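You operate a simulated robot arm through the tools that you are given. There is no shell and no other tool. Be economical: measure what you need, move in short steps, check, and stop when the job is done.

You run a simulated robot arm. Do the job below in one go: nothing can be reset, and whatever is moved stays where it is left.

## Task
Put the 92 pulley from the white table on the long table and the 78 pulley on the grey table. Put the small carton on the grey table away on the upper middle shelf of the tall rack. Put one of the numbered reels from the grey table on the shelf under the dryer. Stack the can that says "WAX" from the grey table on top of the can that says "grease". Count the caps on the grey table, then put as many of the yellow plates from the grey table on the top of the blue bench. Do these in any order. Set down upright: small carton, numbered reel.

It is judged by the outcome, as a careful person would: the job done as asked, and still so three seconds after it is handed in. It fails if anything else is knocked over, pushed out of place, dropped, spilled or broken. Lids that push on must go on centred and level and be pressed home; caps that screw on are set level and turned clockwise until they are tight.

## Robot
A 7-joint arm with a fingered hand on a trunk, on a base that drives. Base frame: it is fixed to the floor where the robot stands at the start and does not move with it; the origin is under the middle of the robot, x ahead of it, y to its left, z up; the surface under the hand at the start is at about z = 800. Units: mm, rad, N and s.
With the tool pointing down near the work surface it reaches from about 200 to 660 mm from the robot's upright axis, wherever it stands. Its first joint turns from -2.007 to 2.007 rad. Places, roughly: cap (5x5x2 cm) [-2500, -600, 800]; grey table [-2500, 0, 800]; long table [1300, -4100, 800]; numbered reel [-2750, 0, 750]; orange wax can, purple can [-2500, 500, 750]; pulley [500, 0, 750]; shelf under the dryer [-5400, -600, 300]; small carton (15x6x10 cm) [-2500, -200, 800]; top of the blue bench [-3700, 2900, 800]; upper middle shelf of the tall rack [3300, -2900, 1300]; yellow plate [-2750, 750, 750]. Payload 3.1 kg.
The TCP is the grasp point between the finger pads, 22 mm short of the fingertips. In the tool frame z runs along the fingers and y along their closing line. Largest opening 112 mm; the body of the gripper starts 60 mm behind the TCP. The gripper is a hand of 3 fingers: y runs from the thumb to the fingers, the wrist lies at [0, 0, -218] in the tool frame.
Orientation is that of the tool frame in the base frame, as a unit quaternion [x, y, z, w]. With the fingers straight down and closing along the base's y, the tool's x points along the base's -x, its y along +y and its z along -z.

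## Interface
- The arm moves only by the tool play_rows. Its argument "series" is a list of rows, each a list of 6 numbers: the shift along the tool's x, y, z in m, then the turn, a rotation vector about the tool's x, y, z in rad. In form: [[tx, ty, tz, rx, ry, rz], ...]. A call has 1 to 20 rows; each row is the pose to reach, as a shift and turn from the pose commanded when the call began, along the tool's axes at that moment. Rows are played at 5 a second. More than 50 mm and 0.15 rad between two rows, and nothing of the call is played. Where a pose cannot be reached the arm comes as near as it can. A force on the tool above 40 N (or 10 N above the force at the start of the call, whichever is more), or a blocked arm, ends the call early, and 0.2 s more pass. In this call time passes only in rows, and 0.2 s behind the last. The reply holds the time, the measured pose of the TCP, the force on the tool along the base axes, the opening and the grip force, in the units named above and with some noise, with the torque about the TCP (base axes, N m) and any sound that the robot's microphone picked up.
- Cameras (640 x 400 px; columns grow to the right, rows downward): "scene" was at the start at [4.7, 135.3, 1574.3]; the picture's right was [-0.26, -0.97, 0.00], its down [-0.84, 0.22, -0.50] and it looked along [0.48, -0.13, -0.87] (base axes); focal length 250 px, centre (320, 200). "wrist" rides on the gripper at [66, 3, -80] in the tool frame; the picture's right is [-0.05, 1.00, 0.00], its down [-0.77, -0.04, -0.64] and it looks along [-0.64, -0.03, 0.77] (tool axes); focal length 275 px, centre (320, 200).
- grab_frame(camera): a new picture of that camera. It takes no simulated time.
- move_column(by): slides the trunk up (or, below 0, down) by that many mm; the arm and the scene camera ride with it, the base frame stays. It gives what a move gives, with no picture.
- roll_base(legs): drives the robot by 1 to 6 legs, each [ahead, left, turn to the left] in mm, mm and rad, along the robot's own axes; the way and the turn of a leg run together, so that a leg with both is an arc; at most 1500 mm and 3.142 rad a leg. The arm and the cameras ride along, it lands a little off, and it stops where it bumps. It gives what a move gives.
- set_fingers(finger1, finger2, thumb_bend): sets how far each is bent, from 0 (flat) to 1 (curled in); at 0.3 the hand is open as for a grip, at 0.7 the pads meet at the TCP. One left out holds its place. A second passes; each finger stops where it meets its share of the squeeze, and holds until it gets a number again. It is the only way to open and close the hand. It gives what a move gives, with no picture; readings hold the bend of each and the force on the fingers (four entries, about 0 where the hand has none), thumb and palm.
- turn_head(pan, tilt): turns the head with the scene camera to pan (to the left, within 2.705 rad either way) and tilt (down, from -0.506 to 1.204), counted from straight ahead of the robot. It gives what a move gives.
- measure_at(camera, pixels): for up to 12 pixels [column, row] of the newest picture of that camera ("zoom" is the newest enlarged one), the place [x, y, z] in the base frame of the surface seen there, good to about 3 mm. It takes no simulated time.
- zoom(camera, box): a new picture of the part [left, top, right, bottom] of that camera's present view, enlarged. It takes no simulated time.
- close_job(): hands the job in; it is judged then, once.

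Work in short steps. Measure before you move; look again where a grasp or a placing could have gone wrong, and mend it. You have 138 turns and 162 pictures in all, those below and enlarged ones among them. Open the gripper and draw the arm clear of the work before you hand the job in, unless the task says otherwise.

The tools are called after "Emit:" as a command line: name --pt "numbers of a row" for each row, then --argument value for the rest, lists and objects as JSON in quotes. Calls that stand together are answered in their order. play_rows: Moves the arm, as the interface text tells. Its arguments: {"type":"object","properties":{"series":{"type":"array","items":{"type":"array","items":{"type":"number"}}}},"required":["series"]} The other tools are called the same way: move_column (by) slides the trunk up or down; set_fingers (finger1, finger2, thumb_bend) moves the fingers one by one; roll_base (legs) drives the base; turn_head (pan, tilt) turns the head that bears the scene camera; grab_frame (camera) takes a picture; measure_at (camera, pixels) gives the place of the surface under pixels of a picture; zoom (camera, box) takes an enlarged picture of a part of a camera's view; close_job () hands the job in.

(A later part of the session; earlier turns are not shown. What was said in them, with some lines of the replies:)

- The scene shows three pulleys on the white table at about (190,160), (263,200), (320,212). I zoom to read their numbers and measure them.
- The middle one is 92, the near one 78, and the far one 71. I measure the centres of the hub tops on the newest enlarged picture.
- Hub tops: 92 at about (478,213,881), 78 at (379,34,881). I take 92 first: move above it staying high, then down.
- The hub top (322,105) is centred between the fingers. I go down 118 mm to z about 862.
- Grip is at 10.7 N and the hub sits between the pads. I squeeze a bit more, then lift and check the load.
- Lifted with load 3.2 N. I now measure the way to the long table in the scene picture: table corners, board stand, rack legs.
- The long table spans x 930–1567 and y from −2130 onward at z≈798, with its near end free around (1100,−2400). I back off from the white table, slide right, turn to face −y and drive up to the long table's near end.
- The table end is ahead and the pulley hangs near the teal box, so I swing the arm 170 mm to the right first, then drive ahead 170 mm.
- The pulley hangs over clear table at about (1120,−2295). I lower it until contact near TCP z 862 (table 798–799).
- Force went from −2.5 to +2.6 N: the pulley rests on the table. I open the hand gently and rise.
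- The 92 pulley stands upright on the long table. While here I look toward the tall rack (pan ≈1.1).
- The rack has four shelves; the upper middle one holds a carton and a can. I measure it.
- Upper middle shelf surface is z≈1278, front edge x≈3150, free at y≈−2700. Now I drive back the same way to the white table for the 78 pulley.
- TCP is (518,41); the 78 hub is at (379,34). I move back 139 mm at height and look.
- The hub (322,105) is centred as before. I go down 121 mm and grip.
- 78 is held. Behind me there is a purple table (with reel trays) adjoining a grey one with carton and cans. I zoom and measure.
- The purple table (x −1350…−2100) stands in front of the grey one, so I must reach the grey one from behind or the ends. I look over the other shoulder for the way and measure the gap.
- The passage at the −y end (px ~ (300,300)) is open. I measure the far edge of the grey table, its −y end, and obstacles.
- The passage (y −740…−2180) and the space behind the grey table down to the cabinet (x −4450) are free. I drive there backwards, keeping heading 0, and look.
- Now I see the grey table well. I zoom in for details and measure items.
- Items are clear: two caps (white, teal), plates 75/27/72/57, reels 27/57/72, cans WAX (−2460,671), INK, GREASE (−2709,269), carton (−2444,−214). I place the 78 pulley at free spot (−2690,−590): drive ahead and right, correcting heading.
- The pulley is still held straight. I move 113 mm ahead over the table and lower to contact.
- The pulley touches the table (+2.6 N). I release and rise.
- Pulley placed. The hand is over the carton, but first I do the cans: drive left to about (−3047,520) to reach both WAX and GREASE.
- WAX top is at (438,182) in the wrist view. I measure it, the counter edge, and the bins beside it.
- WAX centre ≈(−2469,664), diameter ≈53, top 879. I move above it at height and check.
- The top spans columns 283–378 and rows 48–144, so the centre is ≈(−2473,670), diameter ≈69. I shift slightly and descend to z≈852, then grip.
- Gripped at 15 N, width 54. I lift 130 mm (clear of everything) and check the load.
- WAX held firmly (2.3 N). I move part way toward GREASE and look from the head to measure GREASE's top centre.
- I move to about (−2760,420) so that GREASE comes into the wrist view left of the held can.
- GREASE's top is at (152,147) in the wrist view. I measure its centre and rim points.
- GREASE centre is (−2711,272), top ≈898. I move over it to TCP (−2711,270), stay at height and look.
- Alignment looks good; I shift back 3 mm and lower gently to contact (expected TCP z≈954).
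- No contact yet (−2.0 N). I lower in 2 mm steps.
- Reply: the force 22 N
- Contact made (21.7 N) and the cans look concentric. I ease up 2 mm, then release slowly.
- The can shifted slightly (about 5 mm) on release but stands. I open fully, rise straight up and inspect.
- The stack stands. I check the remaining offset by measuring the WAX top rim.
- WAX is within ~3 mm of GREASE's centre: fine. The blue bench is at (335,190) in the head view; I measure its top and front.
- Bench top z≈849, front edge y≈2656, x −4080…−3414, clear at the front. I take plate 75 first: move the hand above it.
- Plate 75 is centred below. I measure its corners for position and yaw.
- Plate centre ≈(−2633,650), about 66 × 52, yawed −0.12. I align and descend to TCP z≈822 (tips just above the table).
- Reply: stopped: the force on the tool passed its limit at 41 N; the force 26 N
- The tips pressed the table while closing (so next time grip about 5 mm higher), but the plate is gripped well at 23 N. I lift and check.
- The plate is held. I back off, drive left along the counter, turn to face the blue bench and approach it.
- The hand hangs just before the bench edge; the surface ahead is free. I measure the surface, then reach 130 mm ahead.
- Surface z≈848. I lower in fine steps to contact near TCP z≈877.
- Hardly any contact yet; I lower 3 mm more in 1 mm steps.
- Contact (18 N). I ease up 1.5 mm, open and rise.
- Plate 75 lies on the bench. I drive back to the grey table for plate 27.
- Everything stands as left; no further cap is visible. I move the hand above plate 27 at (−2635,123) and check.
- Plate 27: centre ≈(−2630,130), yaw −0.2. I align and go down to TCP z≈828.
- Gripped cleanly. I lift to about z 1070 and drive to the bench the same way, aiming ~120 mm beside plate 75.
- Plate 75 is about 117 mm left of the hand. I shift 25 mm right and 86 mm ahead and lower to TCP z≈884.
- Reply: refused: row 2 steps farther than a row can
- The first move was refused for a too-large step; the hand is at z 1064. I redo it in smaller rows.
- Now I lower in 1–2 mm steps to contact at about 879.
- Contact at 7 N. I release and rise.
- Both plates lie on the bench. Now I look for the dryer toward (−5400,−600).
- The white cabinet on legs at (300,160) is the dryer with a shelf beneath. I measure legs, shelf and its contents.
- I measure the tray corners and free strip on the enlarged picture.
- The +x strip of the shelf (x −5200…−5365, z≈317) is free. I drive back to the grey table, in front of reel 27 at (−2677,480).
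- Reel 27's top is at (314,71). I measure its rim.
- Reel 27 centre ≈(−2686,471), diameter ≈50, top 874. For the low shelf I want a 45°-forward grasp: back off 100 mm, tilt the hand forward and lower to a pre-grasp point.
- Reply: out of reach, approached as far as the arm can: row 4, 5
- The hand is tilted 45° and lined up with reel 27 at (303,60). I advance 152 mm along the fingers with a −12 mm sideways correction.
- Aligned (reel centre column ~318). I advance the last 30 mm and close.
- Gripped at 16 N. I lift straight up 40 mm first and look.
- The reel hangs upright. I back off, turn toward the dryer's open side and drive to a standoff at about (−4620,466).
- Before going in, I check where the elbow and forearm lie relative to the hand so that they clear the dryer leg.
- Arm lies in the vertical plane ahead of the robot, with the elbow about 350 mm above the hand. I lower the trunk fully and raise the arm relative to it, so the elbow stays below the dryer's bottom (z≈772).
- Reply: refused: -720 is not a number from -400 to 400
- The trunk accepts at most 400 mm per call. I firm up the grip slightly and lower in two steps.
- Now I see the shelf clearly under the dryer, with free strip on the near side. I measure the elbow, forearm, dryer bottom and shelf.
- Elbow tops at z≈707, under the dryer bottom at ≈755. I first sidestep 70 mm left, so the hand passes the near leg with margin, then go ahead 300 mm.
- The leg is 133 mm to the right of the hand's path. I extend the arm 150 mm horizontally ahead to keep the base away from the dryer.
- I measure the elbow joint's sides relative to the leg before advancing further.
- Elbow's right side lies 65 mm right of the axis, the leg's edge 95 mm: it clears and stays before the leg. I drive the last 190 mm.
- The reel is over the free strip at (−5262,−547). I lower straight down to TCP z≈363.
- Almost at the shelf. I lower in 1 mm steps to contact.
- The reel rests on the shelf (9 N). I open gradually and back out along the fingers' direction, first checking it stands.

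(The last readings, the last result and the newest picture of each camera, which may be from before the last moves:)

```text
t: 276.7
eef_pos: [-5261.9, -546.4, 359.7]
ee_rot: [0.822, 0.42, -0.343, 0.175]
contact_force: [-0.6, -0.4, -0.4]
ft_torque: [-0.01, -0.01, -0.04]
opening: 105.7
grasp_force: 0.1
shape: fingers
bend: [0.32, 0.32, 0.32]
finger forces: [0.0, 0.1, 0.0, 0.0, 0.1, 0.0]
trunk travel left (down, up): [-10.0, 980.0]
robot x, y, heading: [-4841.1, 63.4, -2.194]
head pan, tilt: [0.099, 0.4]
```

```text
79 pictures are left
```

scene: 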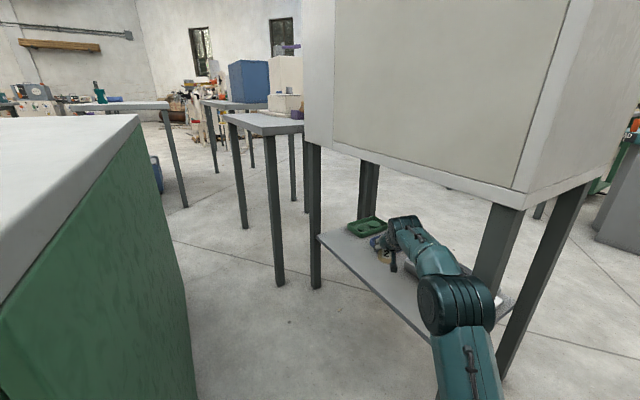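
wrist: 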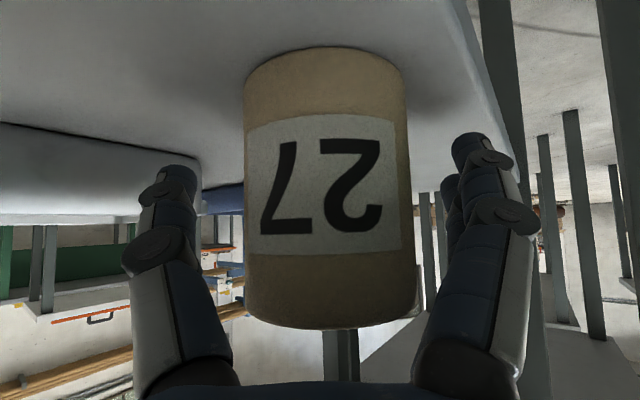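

The reel stands upright and free. I withdraw along the fingers 110 mm, then drive straight back 450 mm.

Emit:
play_rows --pt "0 0 -0.03 0 0 0" --pt "0 0 -0.06 0 0 0" --pt "0 0 -0.09 0 0 0" --pt "0 0 -0.11 0 0 0"

Emit:
roll_base --legs '[[-450, 0, 0]]'

Emit:
grab_frame --camera "scene"

Emit:
zoom --camera "scene" --box '[300, 130, 460, 260]'

```text
t: 277.7
eef_pos: [-5215.1, -483.3, 436.5]
ee_rot: [0.823, 0.419, -0.342, 0.174]
contact_force: [-0.1, 0.0, -0.4]
ft_torque: [0.02, 0.01, -0.01]
opening: 105.6
grasp_force: 0.1
shape: fingers
bend: [0.32, 0.32, 0.32]
finger forces: [0.1, 0.0, 0.0, 0.0, 0.0, 0.0]
trunk travel left (down, up): [-10.0, 980.0]
robot x, y, heading: [-4838.8, 59.7, -2.194]
head pan, tilt: [0.099, 0.4]
```

```text
t: 280.4
eef_pos: [-4956.1, -119.9, 436.9]
ee_rot: [0.824, 0.416, -0.343, 0.174]
contact_force: [-0.6, -1.2, -0.3]
ft_torque: [-0.01, 0.01, 0.01]
opening: 105.5
grasp_force: 0.1
shape: fingers
bend: [0.32, 0.32, 0.32]
finger forces: [0.0, 0.0, 0.0, 0.0, 0.0, 0.0]
trunk travel left (down, up): [-10.0, 980.0]
robot x, y, heading: [-4576.2, 421.6, -2.202]
head pan, tilt: [0.099, 0.4]
```

```text
78 pictures are left
```

scene: 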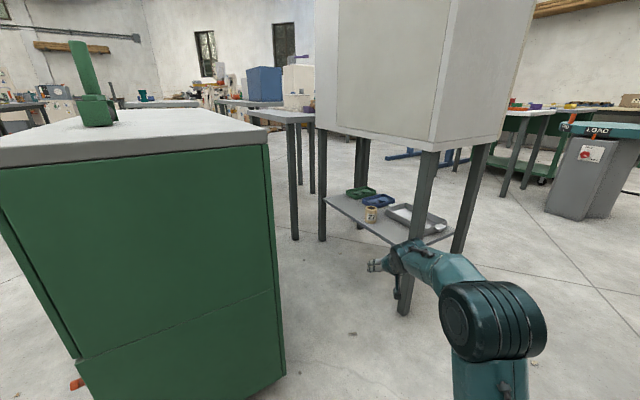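

```text
3.08 times, centred on (380, 195) of scene
```

zoom: 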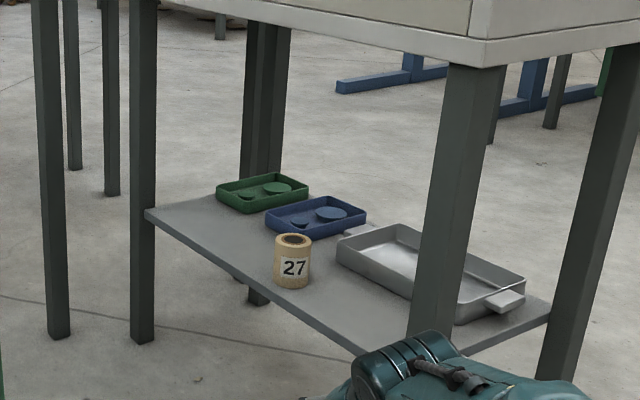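

Reel 27 stands upright on the dryer shelf. Next the carton: raise the trunk, drive round to the −y end of the grey table facing +y.

Emit:
move_column --by 400

Emit:
move_column --by 315

Emit:
roll_base --legs '[[-635, 869, 0], [0, 0, -2.51], [-850, 0, 0], [-850, 0, 0], [0, -1020, 0]]'

Emit:
turn_head --pan 0.0 --tilt 0.7

Emit:
grab_frame --camera "scene"

```text
t: 284.3
eef_pos: [-4955.1, -120.3, 836.5]
ee_rot: [0.824, 0.416, -0.343, 0.173]
contact_force: [-0.5, -0.2, 0.6]
ft_torque: [-0.01, 0.02, 0.01]
opening: 105.8
grasp_force: 0.0
shape: fingers
bend: [0.32, 0.32, 0.32]
finger forces: [0.0, 0.0, 0.1, 0.0, 0.0, 0.0]
trunk travel left (down, up): [-410.0, 580.0]
robot x, y, heading: [-4573.2, 415.7, -2.205]
head pan, tilt: [0.099, 0.4]
```

```text
t: 287.4
eef_pos: [-4956.6, -120.5, 1151.7]
ee_rot: [0.824, 0.416, -0.342, 0.174]
contact_force: [0.6, -0.4, -0.3]
ft_torque: [-0.04, -0.02, 0.03]
opening: 105.5
grasp_force: 0.0
shape: fingers
bend: [0.32, 0.32, 0.32]
finger forces: [0.1, 0.0, 0.0, 0.1, 0.0, 0.0]
trunk travel left (down, up): [-725.0, 265.0]
robot x, y, heading: [-4577.1, 421.0, -2.201]
head pan, tilt: [0.099, 0.4]
```

```text
t: 311.9
eef_pos: [-2496.9, -605.8, 1152.0]
ee_rot: [0.656, -0.65, -0.273, -0.27]
contact_force: [0.7, -0.7, 0.4]
ft_torque: [0.0, -0.01, 0.01]
opening: 105.7
grasp_force: 0.1
shape: fingers
bend: [0.32, 0.32, 0.32]
finger forces: [0.0, 0.0, 0.0, 0.1, 0.0, 0.0]
trunk travel left (down, up): [-725.0, 265.0]
robot x, y, heading: [-2475.9, -1270.1, 1.583]
head pan, tilt: [0.099, 0.4]
```

```text
t: 312.8
eef_pos: [-2498.5, -606.5, 1151.8]
ee_rot: [0.656, -0.65, -0.273, -0.27]
contact_force: [-0.7, 0.1, -0.2]
ft_torque: [0.01, -0.03, -0.02]
opening: 105.7
grasp_force: 0.1
shape: fingers
bend: [0.32, 0.32, 0.32]
finger forces: [0.0, 0.0, 0.0, 0.1, 0.1, 0.0]
trunk travel left (down, up): [-725.0, 265.0]
robot x, y, heading: [-2482.6, -1267.7, 1.58]
head pan, tilt: [0.0, 0.7]
```

```text
76 pictures are left
```

scene: 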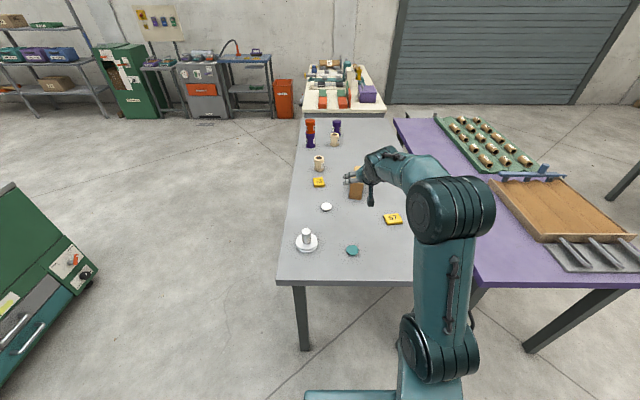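

From this end I again see just the two caps (white, teal). I look with the wrist camera for the carton's pose.

Emit:
grab_frame --camera "wrist"

Emit:
zoom --camera "scene" --box '[280, 120, 440, 270]'

```text
75 pictures are left
```

wrist: 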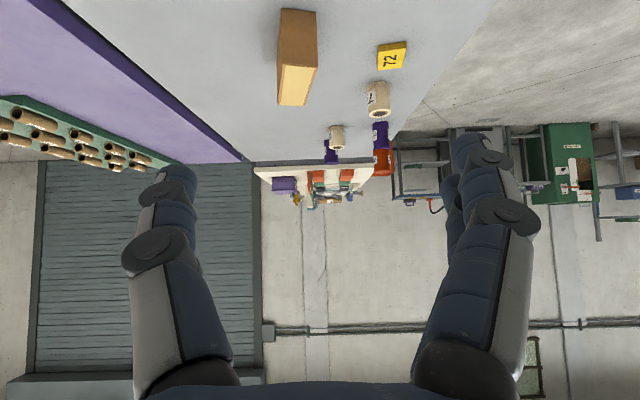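

```text
2.67 times, centred on (360, 195) of scene
```

zoom: 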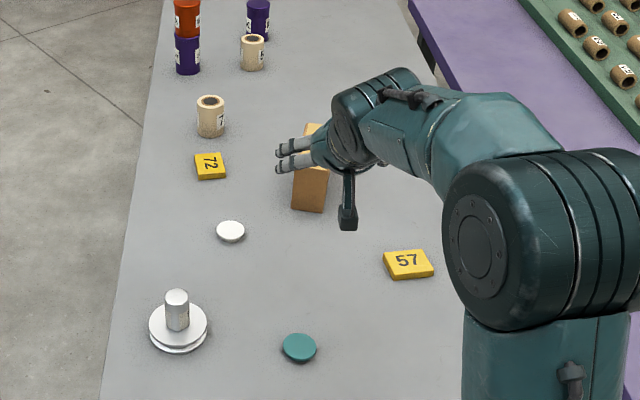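

I zoom on the carton in the wrist view and measure its corners.

Emit:
zoom --camera "wrist" --box '[200, 0, 400, 125]'

Emit:
measure_at --camera "wrist" --pixels '[[284, 66], [313, 70], [280, 101], [305, 104], [284, 14], [313, 16], [283, 40], [313, 42], [297, 85]]'

```text
3.20 times, centred on (300, 62) of wrist
```

zoom: 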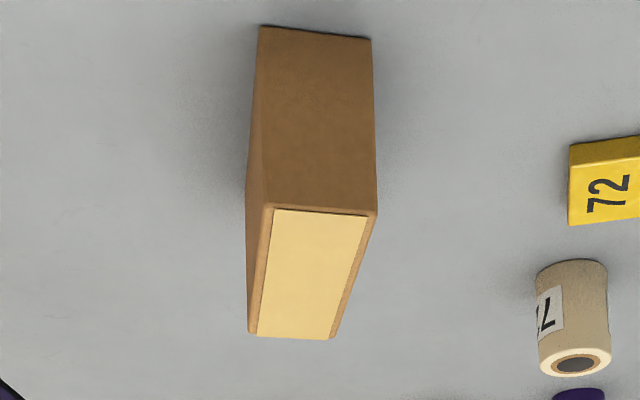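

```text
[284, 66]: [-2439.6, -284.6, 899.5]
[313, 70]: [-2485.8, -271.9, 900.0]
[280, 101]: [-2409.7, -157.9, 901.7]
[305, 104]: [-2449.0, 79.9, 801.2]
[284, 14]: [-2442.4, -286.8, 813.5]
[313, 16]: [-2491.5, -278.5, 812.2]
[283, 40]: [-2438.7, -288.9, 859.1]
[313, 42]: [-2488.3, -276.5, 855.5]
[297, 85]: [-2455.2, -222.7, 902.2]
```

Carton: near end centre ≈(−2464,−281), long axis (0.23,0.97), top z≈901. I bring the robot in line behind it, heading ≈1.34, at about (−2626,−970).

Emit:
roll_base --legs '[[200, 168, 0], [0, 0, -0.241], [100, 0, 0]]'

Emit:
grab_frame --camera "wrist"

```text
t: 316.2
eef_pos: [-2481.1, -325.3, 1151.7]
ee_rot: [-0.571, 0.726, 0.238, 0.302]
contact_force: [-0.4, -0.2, -0.7]
ft_torque: [-0.01, 0.0, -0.01]
opening: 105.8
grasp_force: 0.1
shape: fingers
bend: [0.32, 0.32, 0.32]
finger forces: [0.0, 0.0, 0.0, 0.1, 0.1, 0.0]
trunk travel left (down, up): [-725.0, 265.0]
robot x, y, heading: [-2629.8, -972.0, 1.332]
head pan, tilt: [0.0, 0.7]
```

```text
72 pictures are left
```

wrist: 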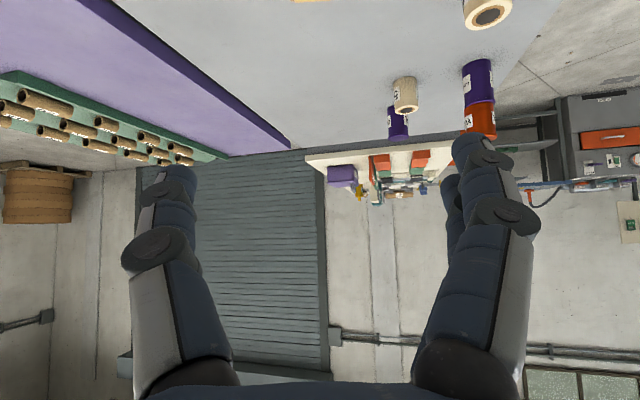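

TCP is 6 mm right of line. I move to a pre-grasp point 120 mm short of the grasp along the fingers and look.

Emit:
play_rows --pt "0.025 -0.002 0.029 0 0 0" --pt "0.05 -0.004 0.058 0 0 0" --pt "0.075 -0.006 0.087 0 0 0" --pt "0.1 -0.006 0.116 0 0 0" --pt "0.1266 -0.006 0.1437 0 0 0" --pt "0.1266 -0.006 0.1437 0 0 0"

Emit:
grab_frame --camera "wrist"

Emit:
grab_frame --camera "scene"

```text
t: 317.6
eef_pos: [-2470.6, -313.3, 960.7]
ee_rot: [-0.571, 0.725, 0.239, 0.301]
contact_force: [-0.3, 0.6, 0.8]
ft_torque: [-0.02, -0.02, 0.05]
opening: 105.5
grasp_force: 0.2
shape: fingers
bend: [0.32, 0.32, 0.32]
finger forces: [0.0, 0.1, 0.0, 0.0, 0.1, 0.0]
trunk travel left (down, up): [-725.0, 265.0]
robot x, y, heading: [-2629.7, -973.8, 1.336]
head pan, tilt: [0.0, 0.7]
```

```text
71 pictures are left
```

wrist: 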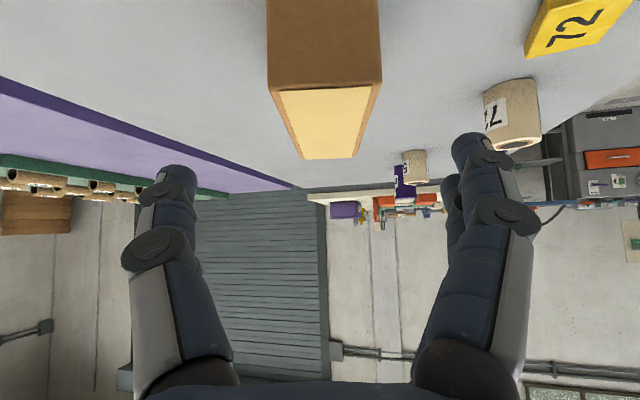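

```text
70 pictures are left
```

scene: 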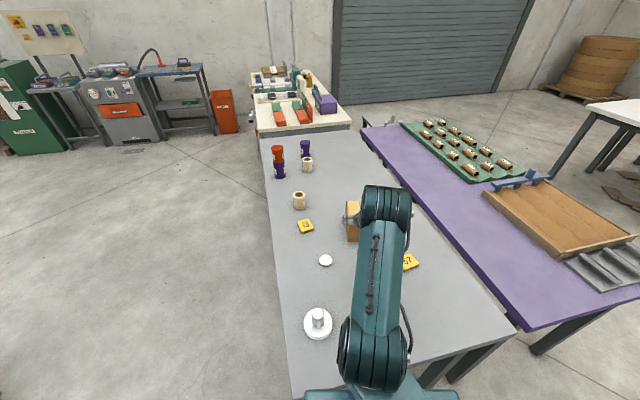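

The carton is well aligned (near edge centre 325, far 327). I advance 120 mm in small steps.

Emit:
play_rows --pt "0 0.002 0.03 0 0 0" --pt "0 0.002 0.06 0 0 0" --pt "0 0.002 0.085 0 0 0" --pt "0 0.002 0.105 0 0 0" --pt "0 0.002 0.12 0 0 0" --pt "0 0.002 0.12 0 0 0"

Emit:
grab_frame --camera "wrist"

```text
t: 319.0
eef_pos: [-2456.7, -230.8, 876.0]
ee_rot: [-0.57, 0.726, 0.238, 0.302]
contact_force: [-0.5, 0.3, 0.8]
ft_torque: [-0.04, 0.04, 0.0]
opening: 106.0
grasp_force: 0.3
shape: fingers
bend: [0.32, 0.32, 0.32]
finger forces: [1.3, 0.0, 0.1, 0.0, 0.1, 0.0]
trunk travel left (down, up): [-725.0, 265.0]
robot x, y, heading: [-2626.8, -967.5, 1.335]
head pan, tilt: [0.0, 0.7]
```

```text
69 pictures are left
```

wrist: 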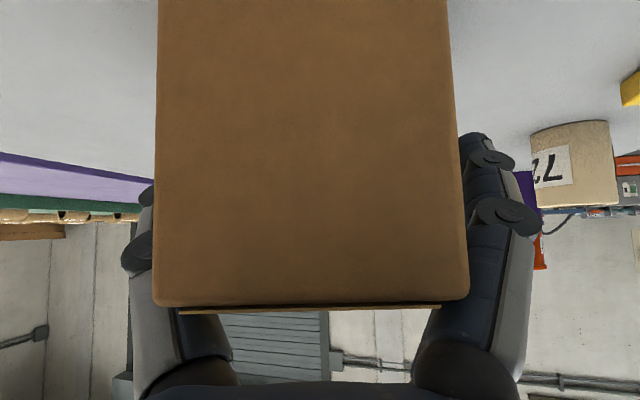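

Straddled. Finger 1 shows a tiny 1.3 N touch. I close gently.

Emit:
set_fingers --finger1 0.6 --finger2 0.6 --thumb_bend 0.62

Emit:
grab_frame --camera "wrist"

Emit:
zoom --camera "scene" --box '[280, 150, 440, 280]'

```text
t: 320.0
eef_pos: [-2454.4, -231.9, 876.4]
ee_rot: [-0.571, 0.725, 0.239, 0.303]
contact_force: [-1.8, 1.0, 3.9]
ft_torque: [-0.2, 0.08, -0.11]
opening: 55.5
grasp_force: 23.6
shape: fingers
bend: [0.55, 0.51, 0.56]
finger forces: [18.5, 5.8, 0.0, 0.1, 22.3, 0.1]
trunk travel left (down, up): [-725.0, 265.0]
robot x, y, heading: [-2623.7, -969.2, 1.332]
head pan, tilt: [0.0, 0.7]
```

```text
68 pictures are left
```

wrist: 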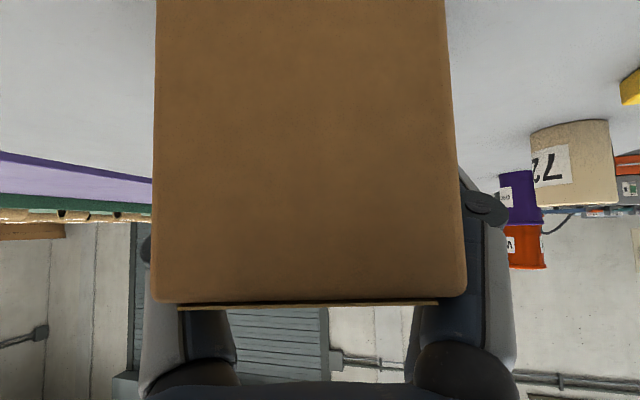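

```text
3.08 times, centred on (360, 215) of scene
```

zoom: 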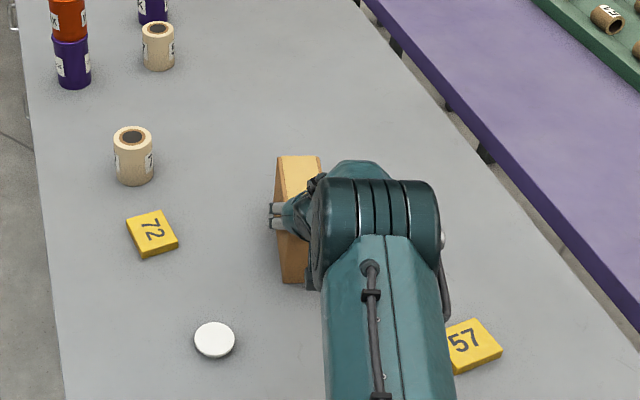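

Gripped at 23 N, width 55. I lift straight up in stages and check.

Emit:
play_rows --pt "-0.007 0 -0.007 0 0 0" --pt "-0.021 0 -0.021 0 0 0" --pt "-0.042 0 -0.042 0 0 0" --pt "-0.07 0 -0.07 0 0 0" --pt "-0.07 0 -0.07 0 0 0"

Emit:
grab_frame --camera "wrist"

Emit:
zoom --camera "scene" --box '[280, 120, 440, 250]'

```text
t: 321.2
eef_pos: [-2455.2, -229.6, 974.2]
ee_rot: [-0.57, 0.726, 0.237, 0.301]
contact_force: [0.1, 0.3, -3.1]
ft_torque: [-0.07, -0.04, 0.0]
opening: 55.5
grasp_force: 19.8
shape: fingers
bend: [0.55, 0.51, 0.56]
finger forces: [13.9, 6.0, 0.0, 0.0, 20.0, 0.1]
trunk travel left (down, up): [-725.0, 265.0]
robot x, y, heading: [-2625.7, -970.7, 1.334]
head pan, tilt: [0.0, 0.7]
```

```text
66 pictures are left
```

wrist: 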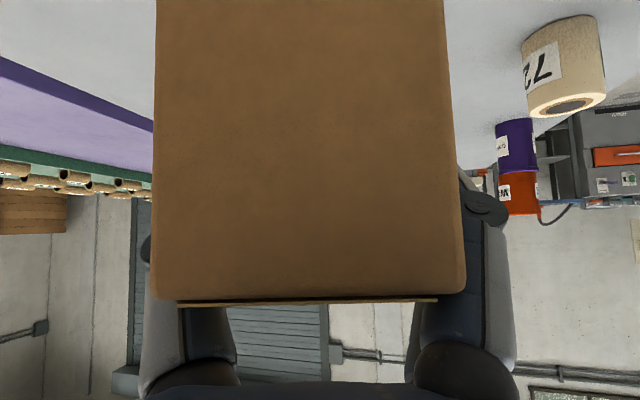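

```text
3.08 times, centred on (360, 185) of scene
```

zoom: 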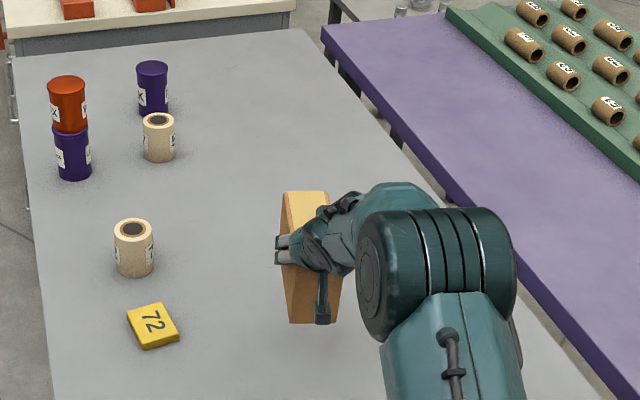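

The carton hangs level (3.1 N). I firm the grip a bit, raise the arm 180 mm and retract it 150 mm for the drive.

Emit:
set_fingers --finger1 0.61 --finger2 0.64 --thumb_bend 0.65

Emit:
play_rows --pt "-0.03 0 -0.03 0 0 0" --pt "-0.06 0 -0.06 0 0 0" --pt "-0.09 0 -0.09 0 0 0" --pt "-0.12 0 -0.12 0 0 0" --pt "-0.13 0 -0.13 0 0 0" --pt "-0.105 0 -0.155 0 0 0" --pt "-0.08 0 -0.18 0 0 0" --pt "-0.055 0 -0.205 0 0 0" --pt "-0.03 0 -0.23 0 0 0" --pt "-0.03 0 -0.23 0 0 0"

Emit:
grab_frame --camera "scene"

```text
t: 322.2
eef_pos: [-2454.8, -229.6, 973.8]
ee_rot: [-0.571, 0.725, 0.239, 0.301]
contact_force: [1.3, -0.5, -2.4]
ft_torque: [-0.06, -0.01, 0.0]
opening: 54.9
grasp_force: 22.5
shape: fingers
bend: [0.54, 0.51, 0.57]
finger forces: [15.1, 7.4, 0.0, 0.0, 22.6, 0.1]
trunk travel left (down, up): [-725.0, 265.0]
robot x, y, heading: [-2620.9, -970.9, 1.336]
head pan, tilt: [0.0, 0.7]
```

```text
t: 324.4
eef_pos: [-2487.5, -369.3, 1157.3]
ee_rot: [-0.571, 0.726, 0.238, 0.3]
contact_force: [0.7, 1.0, -3.5]
ft_torque: [-0.07, 0.03, -0.01]
opening: 55.1
grasp_force: 20.9
shape: fingers
bend: [0.54, 0.51, 0.57]
finger forces: [13.2, 7.4, 0.1, 0.0, 21.0, 0.1]
trunk travel left (down, up): [-725.0, 265.0]
robot x, y, heading: [-2627.7, -974.9, 1.332]
head pan, tilt: [0.0, 0.7]
```

```text
64 pictures are left
```

scene: 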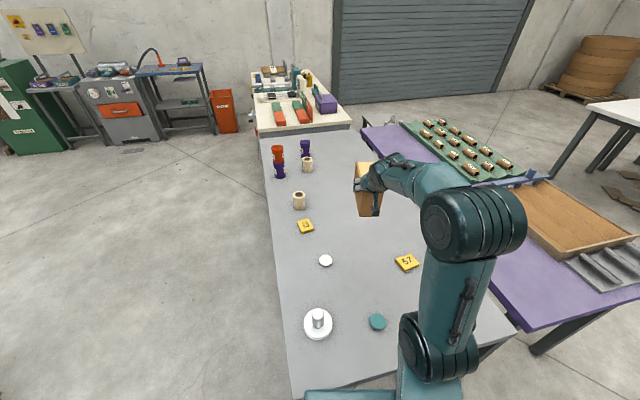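

All items stand. I back off 490 mm, turn to heading 0 and drive along the corridor y≈−1450 toward the rack.

Emit:
roll_base --legs '[[-490, 0, 0], [0, 0, -1.334], [1500, 0, 0], [1500, 0, 0]]'

Emit:
turn_head --pan 0.0 --tilt 0.5

Emit:
grab_frame --camera "scene"

```text
t: 344.6
eef_pos: [873.9, -1431.1, 1158.3]
ee_rot: [0.001, 0.923, 0.0, 0.384]
contact_force: [0.0, -0.9, -2.7]
ft_torque: [0.0, 0.06, 0.01]
opening: 55.0
grasp_force: 19.8
shape: fingers
bend: [0.54, 0.51, 0.57]
finger forces: [12.1, 7.3, 0.1, 0.1, 20.2, 0.0]
trunk travel left (down, up): [-725.0, 265.0]
robot x, y, heading: [254.0, -1433.4, -0.002]
head pan, tilt: [0.0, 0.7]
```

```text
t: 345.3
eef_pos: [872.7, -1430.5, 1156.3]
ee_rot: [0.001, 0.923, 0.0, 0.384]
contact_force: [0.0, -0.3, -2.4]
ft_torque: [0.0, 0.07, 0.0]
opening: 55.4
grasp_force: 19.2
shape: fingers
bend: [0.54, 0.51, 0.57]
finger forces: [12.2, 7.4, 0.0, 0.0, 20.2, 0.0]
trunk travel left (down, up): [-725.0, 265.0]
robot x, y, heading: [261.1, -1438.2, 0.0]
head pan, tilt: [0.0, 0.499]
```

```text
63 pictures are left
```

scene: 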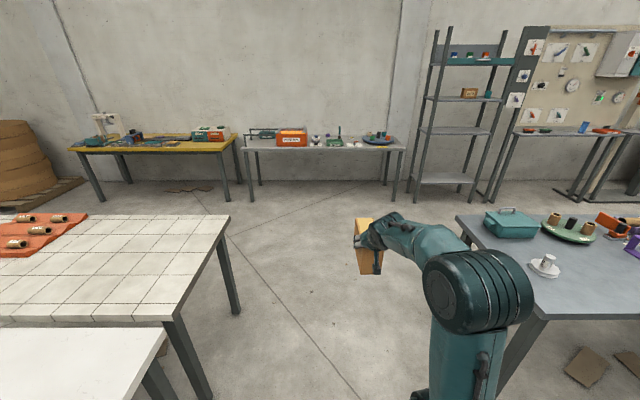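

Path ahead is clear; I measure the wall table, rack posts and shelf for the final approach.

Emit:
measure_at --camera "scene" --pixels '[[405, 148], [389, 185], [419, 200], [440, 101], [455, 100], [482, 102], [469, 92], [489, 94], [470, 184], [425, 101], [460, 64]]'

Emit:
roll_base --legs '[[1500, 0, 0], [450, 0, 0], [0, -1000, 0]]'

Emit:
turn_head --pan -0.15 --tilt 0.25

Emit:
grab_frame --camera "scene"

```text
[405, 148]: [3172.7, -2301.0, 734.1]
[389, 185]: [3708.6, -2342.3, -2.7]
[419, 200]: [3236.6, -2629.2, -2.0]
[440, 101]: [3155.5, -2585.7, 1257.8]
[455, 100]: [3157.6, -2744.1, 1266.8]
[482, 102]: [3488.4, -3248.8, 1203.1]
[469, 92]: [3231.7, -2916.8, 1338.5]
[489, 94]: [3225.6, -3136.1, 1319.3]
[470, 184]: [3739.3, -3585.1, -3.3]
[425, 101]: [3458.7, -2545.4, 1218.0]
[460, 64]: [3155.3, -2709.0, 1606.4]
```

```text
t: 359.9
eef_pos: [2849.0, -2382.7, 1158.1]
ee_rot: [-0.014, 0.923, 0.007, 0.384]
contact_force: [0.9, -0.1, -2.7]
ft_torque: [-0.01, 0.05, -0.04]
opening: 54.9
grasp_force: 19.6
shape: fingers
bend: [0.54, 0.51, 0.57]
finger forces: [12.0, 7.4, 0.0, 0.0, 20.0, 0.0]
trunk travel left (down, up): [-725.0, 265.0]
robot x, y, heading: [2232.4, -2408.6, 0.027]
head pan, tilt: [0.0, 0.499]
```

```text
t: 360.7
eef_pos: [2848.3, -2380.6, 1156.6]
ee_rot: [-0.014, 0.923, 0.007, 0.384]
contact_force: [0.7, -0.1, -2.3]
ft_torque: [-0.02, 0.04, 0.02]
opening: 55.1
grasp_force: 19.8
shape: fingers
bend: [0.54, 0.51, 0.57]
finger forces: [12.0, 7.5, 0.0, 0.0, 19.9, 0.0]
trunk travel left (down, up): [-725.0, 265.0]
robot x, y, heading: [2233.9, -2407.3, 0.025]
head pan, tilt: [-0.15, 0.25]
```

```text
62 pictures are left
```

scene: 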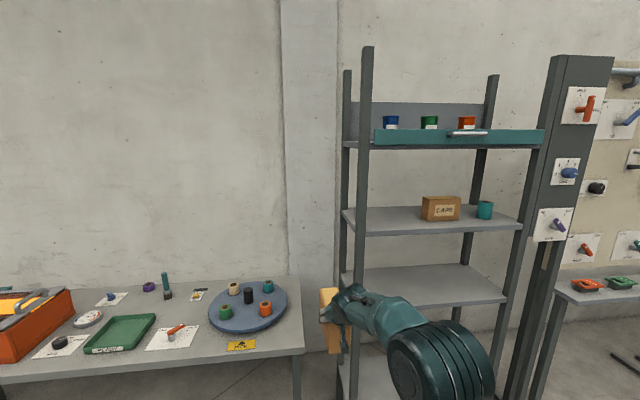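

The upper middle shelf is free on its left half. I raise the trunk 260 mm, correct the heading and move right 300 mm.

Emit:
move_column --by 260

Emit:
roll_base --legs '[[0, -300, -0.026]]'

Emit:
turn_head --pan 0.0 --tilt 0.45

Emit:
grab_frame --camera "scene"

Emit:
grab_frame --camera "wrist"

```text
t: 363.3
eef_pos: [2849.3, -2381.6, 1418.2]
ee_rot: [-0.013, 0.923, 0.006, 0.384]
contact_force: [-0.5, -1.3, -2.3]
ft_torque: [-0.01, 0.04, -0.01]
opening: 54.8
grasp_force: 19.6
shape: fingers
bend: [0.54, 0.51, 0.57]
finger forces: [12.0, 7.5, 0.0, 0.0, 19.8, 0.0]
trunk travel left (down, up): [-985.0, 5.0]
robot x, y, heading: [2236.1, -2410.0, 0.035]
head pan, tilt: [-0.15, 0.25]
```

```text
t: 365.4
eef_pos: [2854.4, -2693.6, 1416.6]
ee_rot: [-0.002, 0.923, 0.001, 0.384]
contact_force: [0.6, 0.0, -2.4]
ft_torque: [0.01, 0.11, 0.0]
opening: 54.8
grasp_force: 19.3
shape: fingers
bend: [0.54, 0.51, 0.57]
finger forces: [11.9, 7.4, 0.0, 0.1, 19.9, 0.0]
trunk travel left (down, up): [-985.0, 5.0]
robot x, y, heading: [2237.2, -2709.2, 0.005]
head pan, tilt: [-0.15, 0.25]
```

```text
t: 366.1
eef_pos: [2854.5, -2696.3, 1417.3]
ee_rot: [-0.001, 0.924, 0.001, 0.383]
contact_force: [-0.6, 0.6, -2.3]
ft_torque: [-0.01, 0.06, 0.0]
opening: 55.0
grasp_force: 19.3
shape: fingers
bend: [0.54, 0.51, 0.57]
finger forces: [11.8, 7.4, 0.0, 0.1, 19.9, 0.0]
trunk travel left (down, up): [-985.0, 5.0]
robot x, y, heading: [2241.9, -2702.9, 0.001]
head pan, tilt: [0.0, 0.45]
```

```text
61 pictures are left
```

scene: 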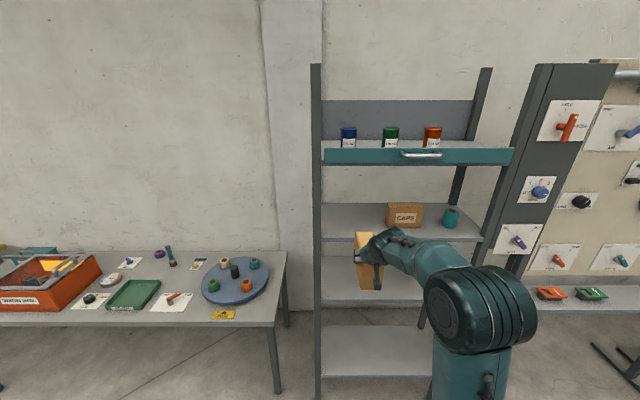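

```text
60 pictures are left
```

wrist: 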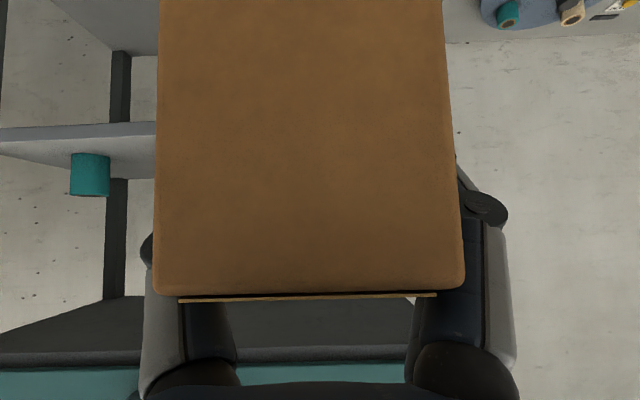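

I measure the post, shelf surface, existing carton, and drawer bottom.

Emit:
measure_at --camera "scene" --pixels '[[320, 230], [335, 225], [350, 215], [380, 225], [388, 220], [392, 205], [420, 163], [340, 164], [335, 240], [345, 205], [380, 208]]'

```text
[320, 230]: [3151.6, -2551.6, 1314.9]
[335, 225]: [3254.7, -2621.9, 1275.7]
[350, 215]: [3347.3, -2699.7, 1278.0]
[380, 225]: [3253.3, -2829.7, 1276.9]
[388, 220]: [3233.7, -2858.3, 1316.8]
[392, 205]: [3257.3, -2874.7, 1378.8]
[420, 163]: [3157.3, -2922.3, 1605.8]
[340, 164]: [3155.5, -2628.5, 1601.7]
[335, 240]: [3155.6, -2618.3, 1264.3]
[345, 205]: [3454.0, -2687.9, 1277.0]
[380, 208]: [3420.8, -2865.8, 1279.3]
```

Free gap y −2565…−2858; I aim for y=−2712. I drive 260 mm ahead, then extend with the arm.

Emit:
roll_base --legs '[[260, -12, 0]]'

Emit:
grab_frame --camera "scene"

```text
t: 368.0
eef_pos: [3113.9, -2708.9, 1417.7]
ee_rot: [0.0, 0.923, 0.001, 0.384]
contact_force: [-0.7, 0.4, -2.1]
ft_torque: [-0.01, 0.1, 0.02]
opening: 54.7
grasp_force: 19.2
shape: fingers
bend: [0.54, 0.51, 0.57]
finger forces: [11.9, 7.5, 0.0, 0.0, 19.7, 0.1]
trunk travel left (down, up): [-985.0, 5.0]
robot x, y, heading: [2498.3, -2719.5, 0.0]
head pan, tilt: [0.0, 0.45]
```

```text
59 pictures are left
```

scene: 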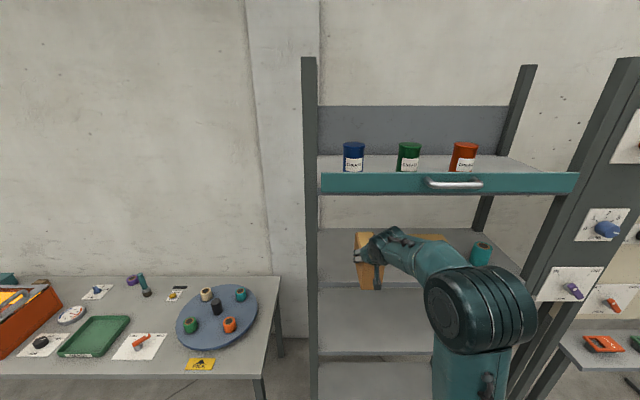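

Lined up. I extend 120 mm horizontally into the shelf.

Emit:
play_rows --pt "-0.02 -0.001 0.02 0 0 0" --pt "-0.04 -0.002 0.04 0 0 0" --pt "-0.06 -0.002 0.06 0 0 0" --pt "-0.085 -0.002 0.085 0 0 0" --pt "-0.085 -0.002 0.085 0 0 0"

Emit:
grab_frame --camera "scene"

Emit:
grab_frame --camera "wrist"

```text
t: 369.2
eef_pos: [3233.8, -2710.3, 1419.7]
ee_rot: [0.001, 0.923, 0.001, 0.384]
contact_force: [-0.7, 0.3, -2.9]
ft_torque: [-0.01, 0.05, -0.02]
opening: 55.1
grasp_force: 19.5
shape: fingers
bend: [0.54, 0.51, 0.57]
finger forces: [11.7, 7.3, 0.0, 0.0, 19.7, 0.0]
trunk travel left (down, up): [-985.0, 5.0]
robot x, y, heading: [2493.2, -2716.4, 0.001]
head pan, tilt: [0.0, 0.45]
```

```text
58 pictures are left
```

scene: 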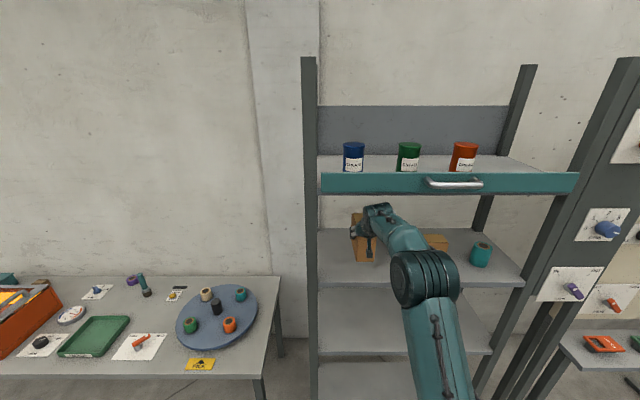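

```text
57 pictures are left
```

wrist: 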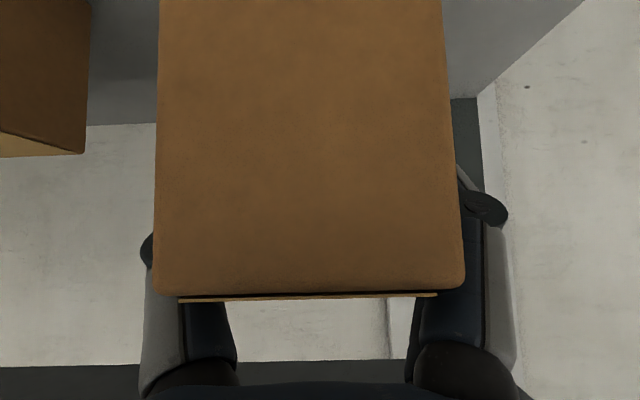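

Carton is inside over the free spot. I lower 56 mm, then in 1 mm steps.

Emit:
play_rows --pt "0.015 0 0.015 0 0 0" --pt "0.03 0 0.03 0 0 0" --pt "0.037 0 0.037 0 0 0" --pt "0.0395 0 0.0395 0 0 0" --pt "0.0395 0 0.0395 0 0 0"

Emit:
play_rows --pt "0.0007 0 0.0007 0 0 0" --pt "0.0014 0 0.0014 0 0 0" --pt "0.0021 0 0.0021 0 0 0" --pt "0.0028 0 0.0028 0 0 0" --pt "0.0028 0 0.0028 0 0 0"

```text
t: 370.4
eef_pos: [3233.7, -2709.7, 1362.0]
ee_rot: [0.0, 0.923, 0.001, 0.384]
contact_force: [-0.9, -0.7, -3.5]
ft_torque: [-0.02, 0.04, -0.03]
opening: 55.1
grasp_force: 19.0
shape: fingers
bend: [0.54, 0.51, 0.57]
finger forces: [11.5, 7.5, 0.1, 0.0, 19.6, 0.1]
trunk travel left (down, up): [-985.0, 5.0]
robot x, y, heading: [2497.6, -2718.1, 0.003]
head pan, tilt: [0.0, 0.45]
```

```text
t: 371.6
eef_pos: [3235.8, -2710.5, 1357.8]
ee_rot: [0.001, 0.924, 0.0, 0.383]
contact_force: [0.1, -1.1, -2.2]
ft_torque: [0.0, 0.12, 0.0]
opening: 55.4
grasp_force: 19.3
shape: fingers
bend: [0.54, 0.51, 0.57]
finger forces: [11.5, 7.5, 0.0, 0.1, 19.6, 0.1]
trunk travel left (down, up): [-985.0, 5.0]
robot x, y, heading: [2499.0, -2717.2, 0.002]
head pan, tilt: [0.0, 0.45]
```

Not yet in contact (−2.2 N); a further 3 mm in 1 mm steps.

Emit:
play_rows --pt "0.0007 0 0.0007 0 0 0" --pt "0.0014 0 0.0014 0 0 0" --pt "0.0021 0 0.0021 0 0 0" --pt "0.0021 0 0.0021 0 0 0"

```text
t: 372.6
eef_pos: [3234.7, -2709.7, 1357.2]
ee_rot: [0.0, 0.922, 0.001, 0.386]
contact_force: [5.6, 0.9, 10.5]
ft_torque: [0.01, 0.34, -0.01]
opening: 54.9
grasp_force: 22.8
shape: fingers
bend: [0.54, 0.51, 0.57]
finger forces: [15.2, 7.4, 0.0, 0.0, 22.7, 0.1]
trunk travel left (down, up): [-985.0, 5.0]
robot x, y, heading: [2495.8, -2717.9, -0.001]
head pan, tilt: [0.0, 0.45]
```

In contact (10 N). I open gradually and check that it stands.

Emit:
set_fingers --finger1 0.46 --finger2 0.44 --thumb_bend 0.49

Emit:
set_fingers --finger1 0.31 --finger2 0.31 --thumb_bend 0.31

Emit:
grab_frame --camera "wrist"

Emit:
zoom --camera "scene" --box '[300, 170, 540, 320]'

```text
t: 373.6
eef_pos: [3233.6, -2710.0, 1357.4]
ee_rot: [0.0, 0.923, 0.001, 0.385]
contact_force: [4.3, -1.1, 13.1]
ft_torque: [0.0, 0.57, 0.03]
opening: 65.3
grasp_force: 8.7
shape: fingers
bend: [0.46, 0.44, 0.49]
finger forces: [7.8, 0.0, 0.0, 0.0, 9.1, 0.0]
trunk travel left (down, up): [-985.0, 5.0]
robot x, y, heading: [2498.2, -2716.3, 0.003]
head pan, tilt: [0.0, 0.45]
```

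```text
t: 374.6
eef_pos: [3233.7, -2711.1, 1356.2]
ee_rot: [0.0, 0.924, 0.0, 0.383]
contact_force: [-0.4, 0.0, 0.8]
ft_torque: [-0.02, 0.02, 0.0]
opening: 108.7
grasp_force: 0.2
shape: fingers
bend: [0.31, 0.31, 0.31]
finger forces: [0.6, 0.0, 0.0, 0.1, 0.3, 0.0]
trunk travel left (down, up): [-985.0, 5.0]
robot x, y, heading: [2495.0, -2718.4, -0.0]
head pan, tilt: [0.0, 0.45]
```

```text
56 pictures are left
```

wrist: 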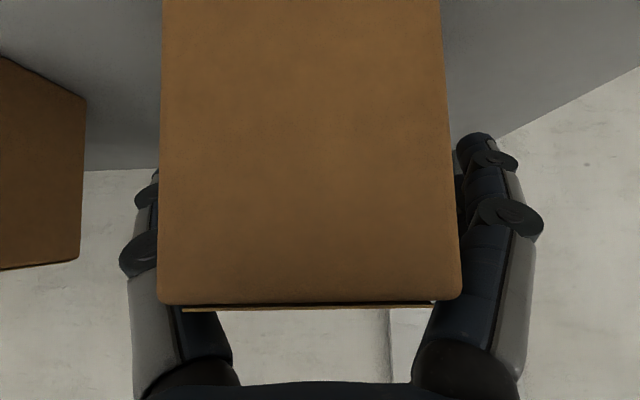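

```text
2.67 times, centred on (420, 245) of scene
```

zoom: 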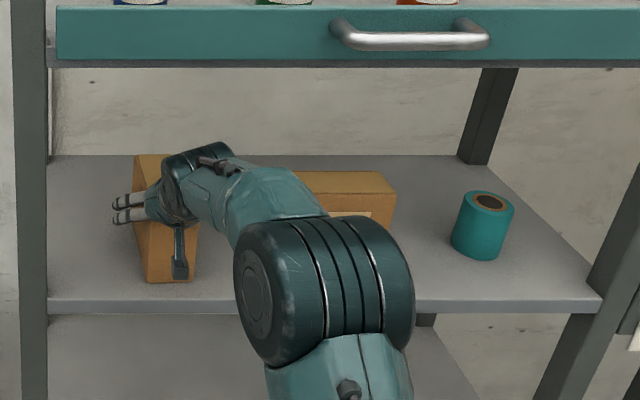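

The carton stands upright on the shelf. I withdraw along the fingers 100 mm (reverse of the approach), then back off with the base.

Emit:
play_rows --pt "0 0 -0.02 0 0 0" --pt "0 0 -0.05 0 0 0" --pt "0 0 -0.08 0 0 0" --pt "0 0 -0.1 0 0 0" --pt "0.02 0 -0.13 0 0 0" --pt "0.04 0 -0.15 0 0 0"

Emit:
roll_base --legs '[[-400, 0, 0]]'

Emit:
grab_frame --camera "scene"

Emit:
zoom --camera "scene" --box '[300, 150, 500, 275]'

```text
t: 376.0
eef_pos: [3099.6, -2711.5, 1433.6]
ee_rot: [0.0, 0.923, 0.001, 0.384]
contact_force: [-0.3, 1.2, 0.7]
ft_torque: [-0.03, -0.01, 0.03]
opening: 108.8
grasp_force: 0.1
shape: fingers
bend: [0.31, 0.31, 0.31]
finger forces: [0.0, 0.0, 0.1, 0.0, 0.0, 0.0]
trunk travel left (down, up): [-985.0, 5.0]
robot x, y, heading: [2497.0, -2717.3, 0.005]
head pan, tilt: [0.0, 0.45]
```

```text
t: 378.5
eef_pos: [2699.4, -2714.0, 1430.1]
ee_rot: [0.005, 0.923, -0.001, 0.384]
contact_force: [-0.5, -0.2, 0.7]
ft_torque: [0.0, 0.04, 0.0]
opening: 108.7
grasp_force: 0.1
shape: fingers
bend: [0.31, 0.31, 0.31]
finger forces: [0.0, 0.1, 0.1, 0.0, 0.0, 0.1]
trunk travel left (down, up): [-985.0, 5.0]
robot x, y, heading: [2093.2, -2717.0, -0.01]
head pan, tilt: [0.0, 0.45]
```

```text
54 pictures are left
```

scene: 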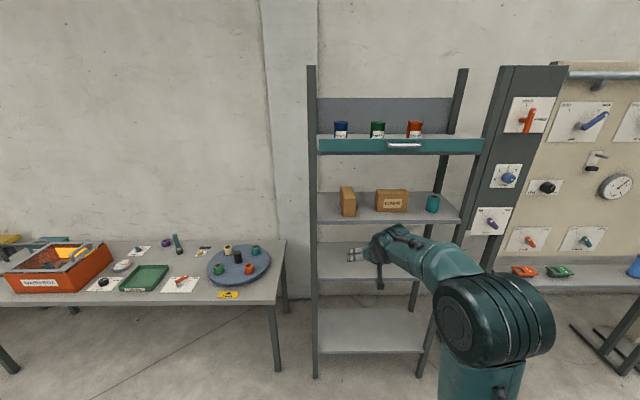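

```text
3.20 times, centred on (400, 212) of scene
```

zoom: 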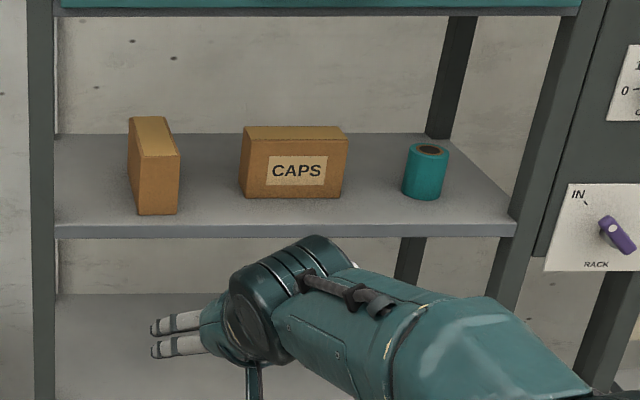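

The carton stands upright beside the CAPS box, the hand is empty and clear, and every other item was checked after placing. I hand the job in.

Emit:
close_job

```text
The job is handed in.
```

I finished every part of the job and handed it in:
- **Pulleys:** the 92 is on the long table and the 78 is on the grey table.
- **Carton:** it stands upright on the upper middle shelf of the tall rack.
- **Reel:** number 27 stands upright on the shelf under the dryer.
- **Cans:** WAX is stacked on GREASE, about 3 mm off centre.
- **Plates:** I counted two caps on the grey table, so two yellow plates (75 and 27) are on the blue bench.
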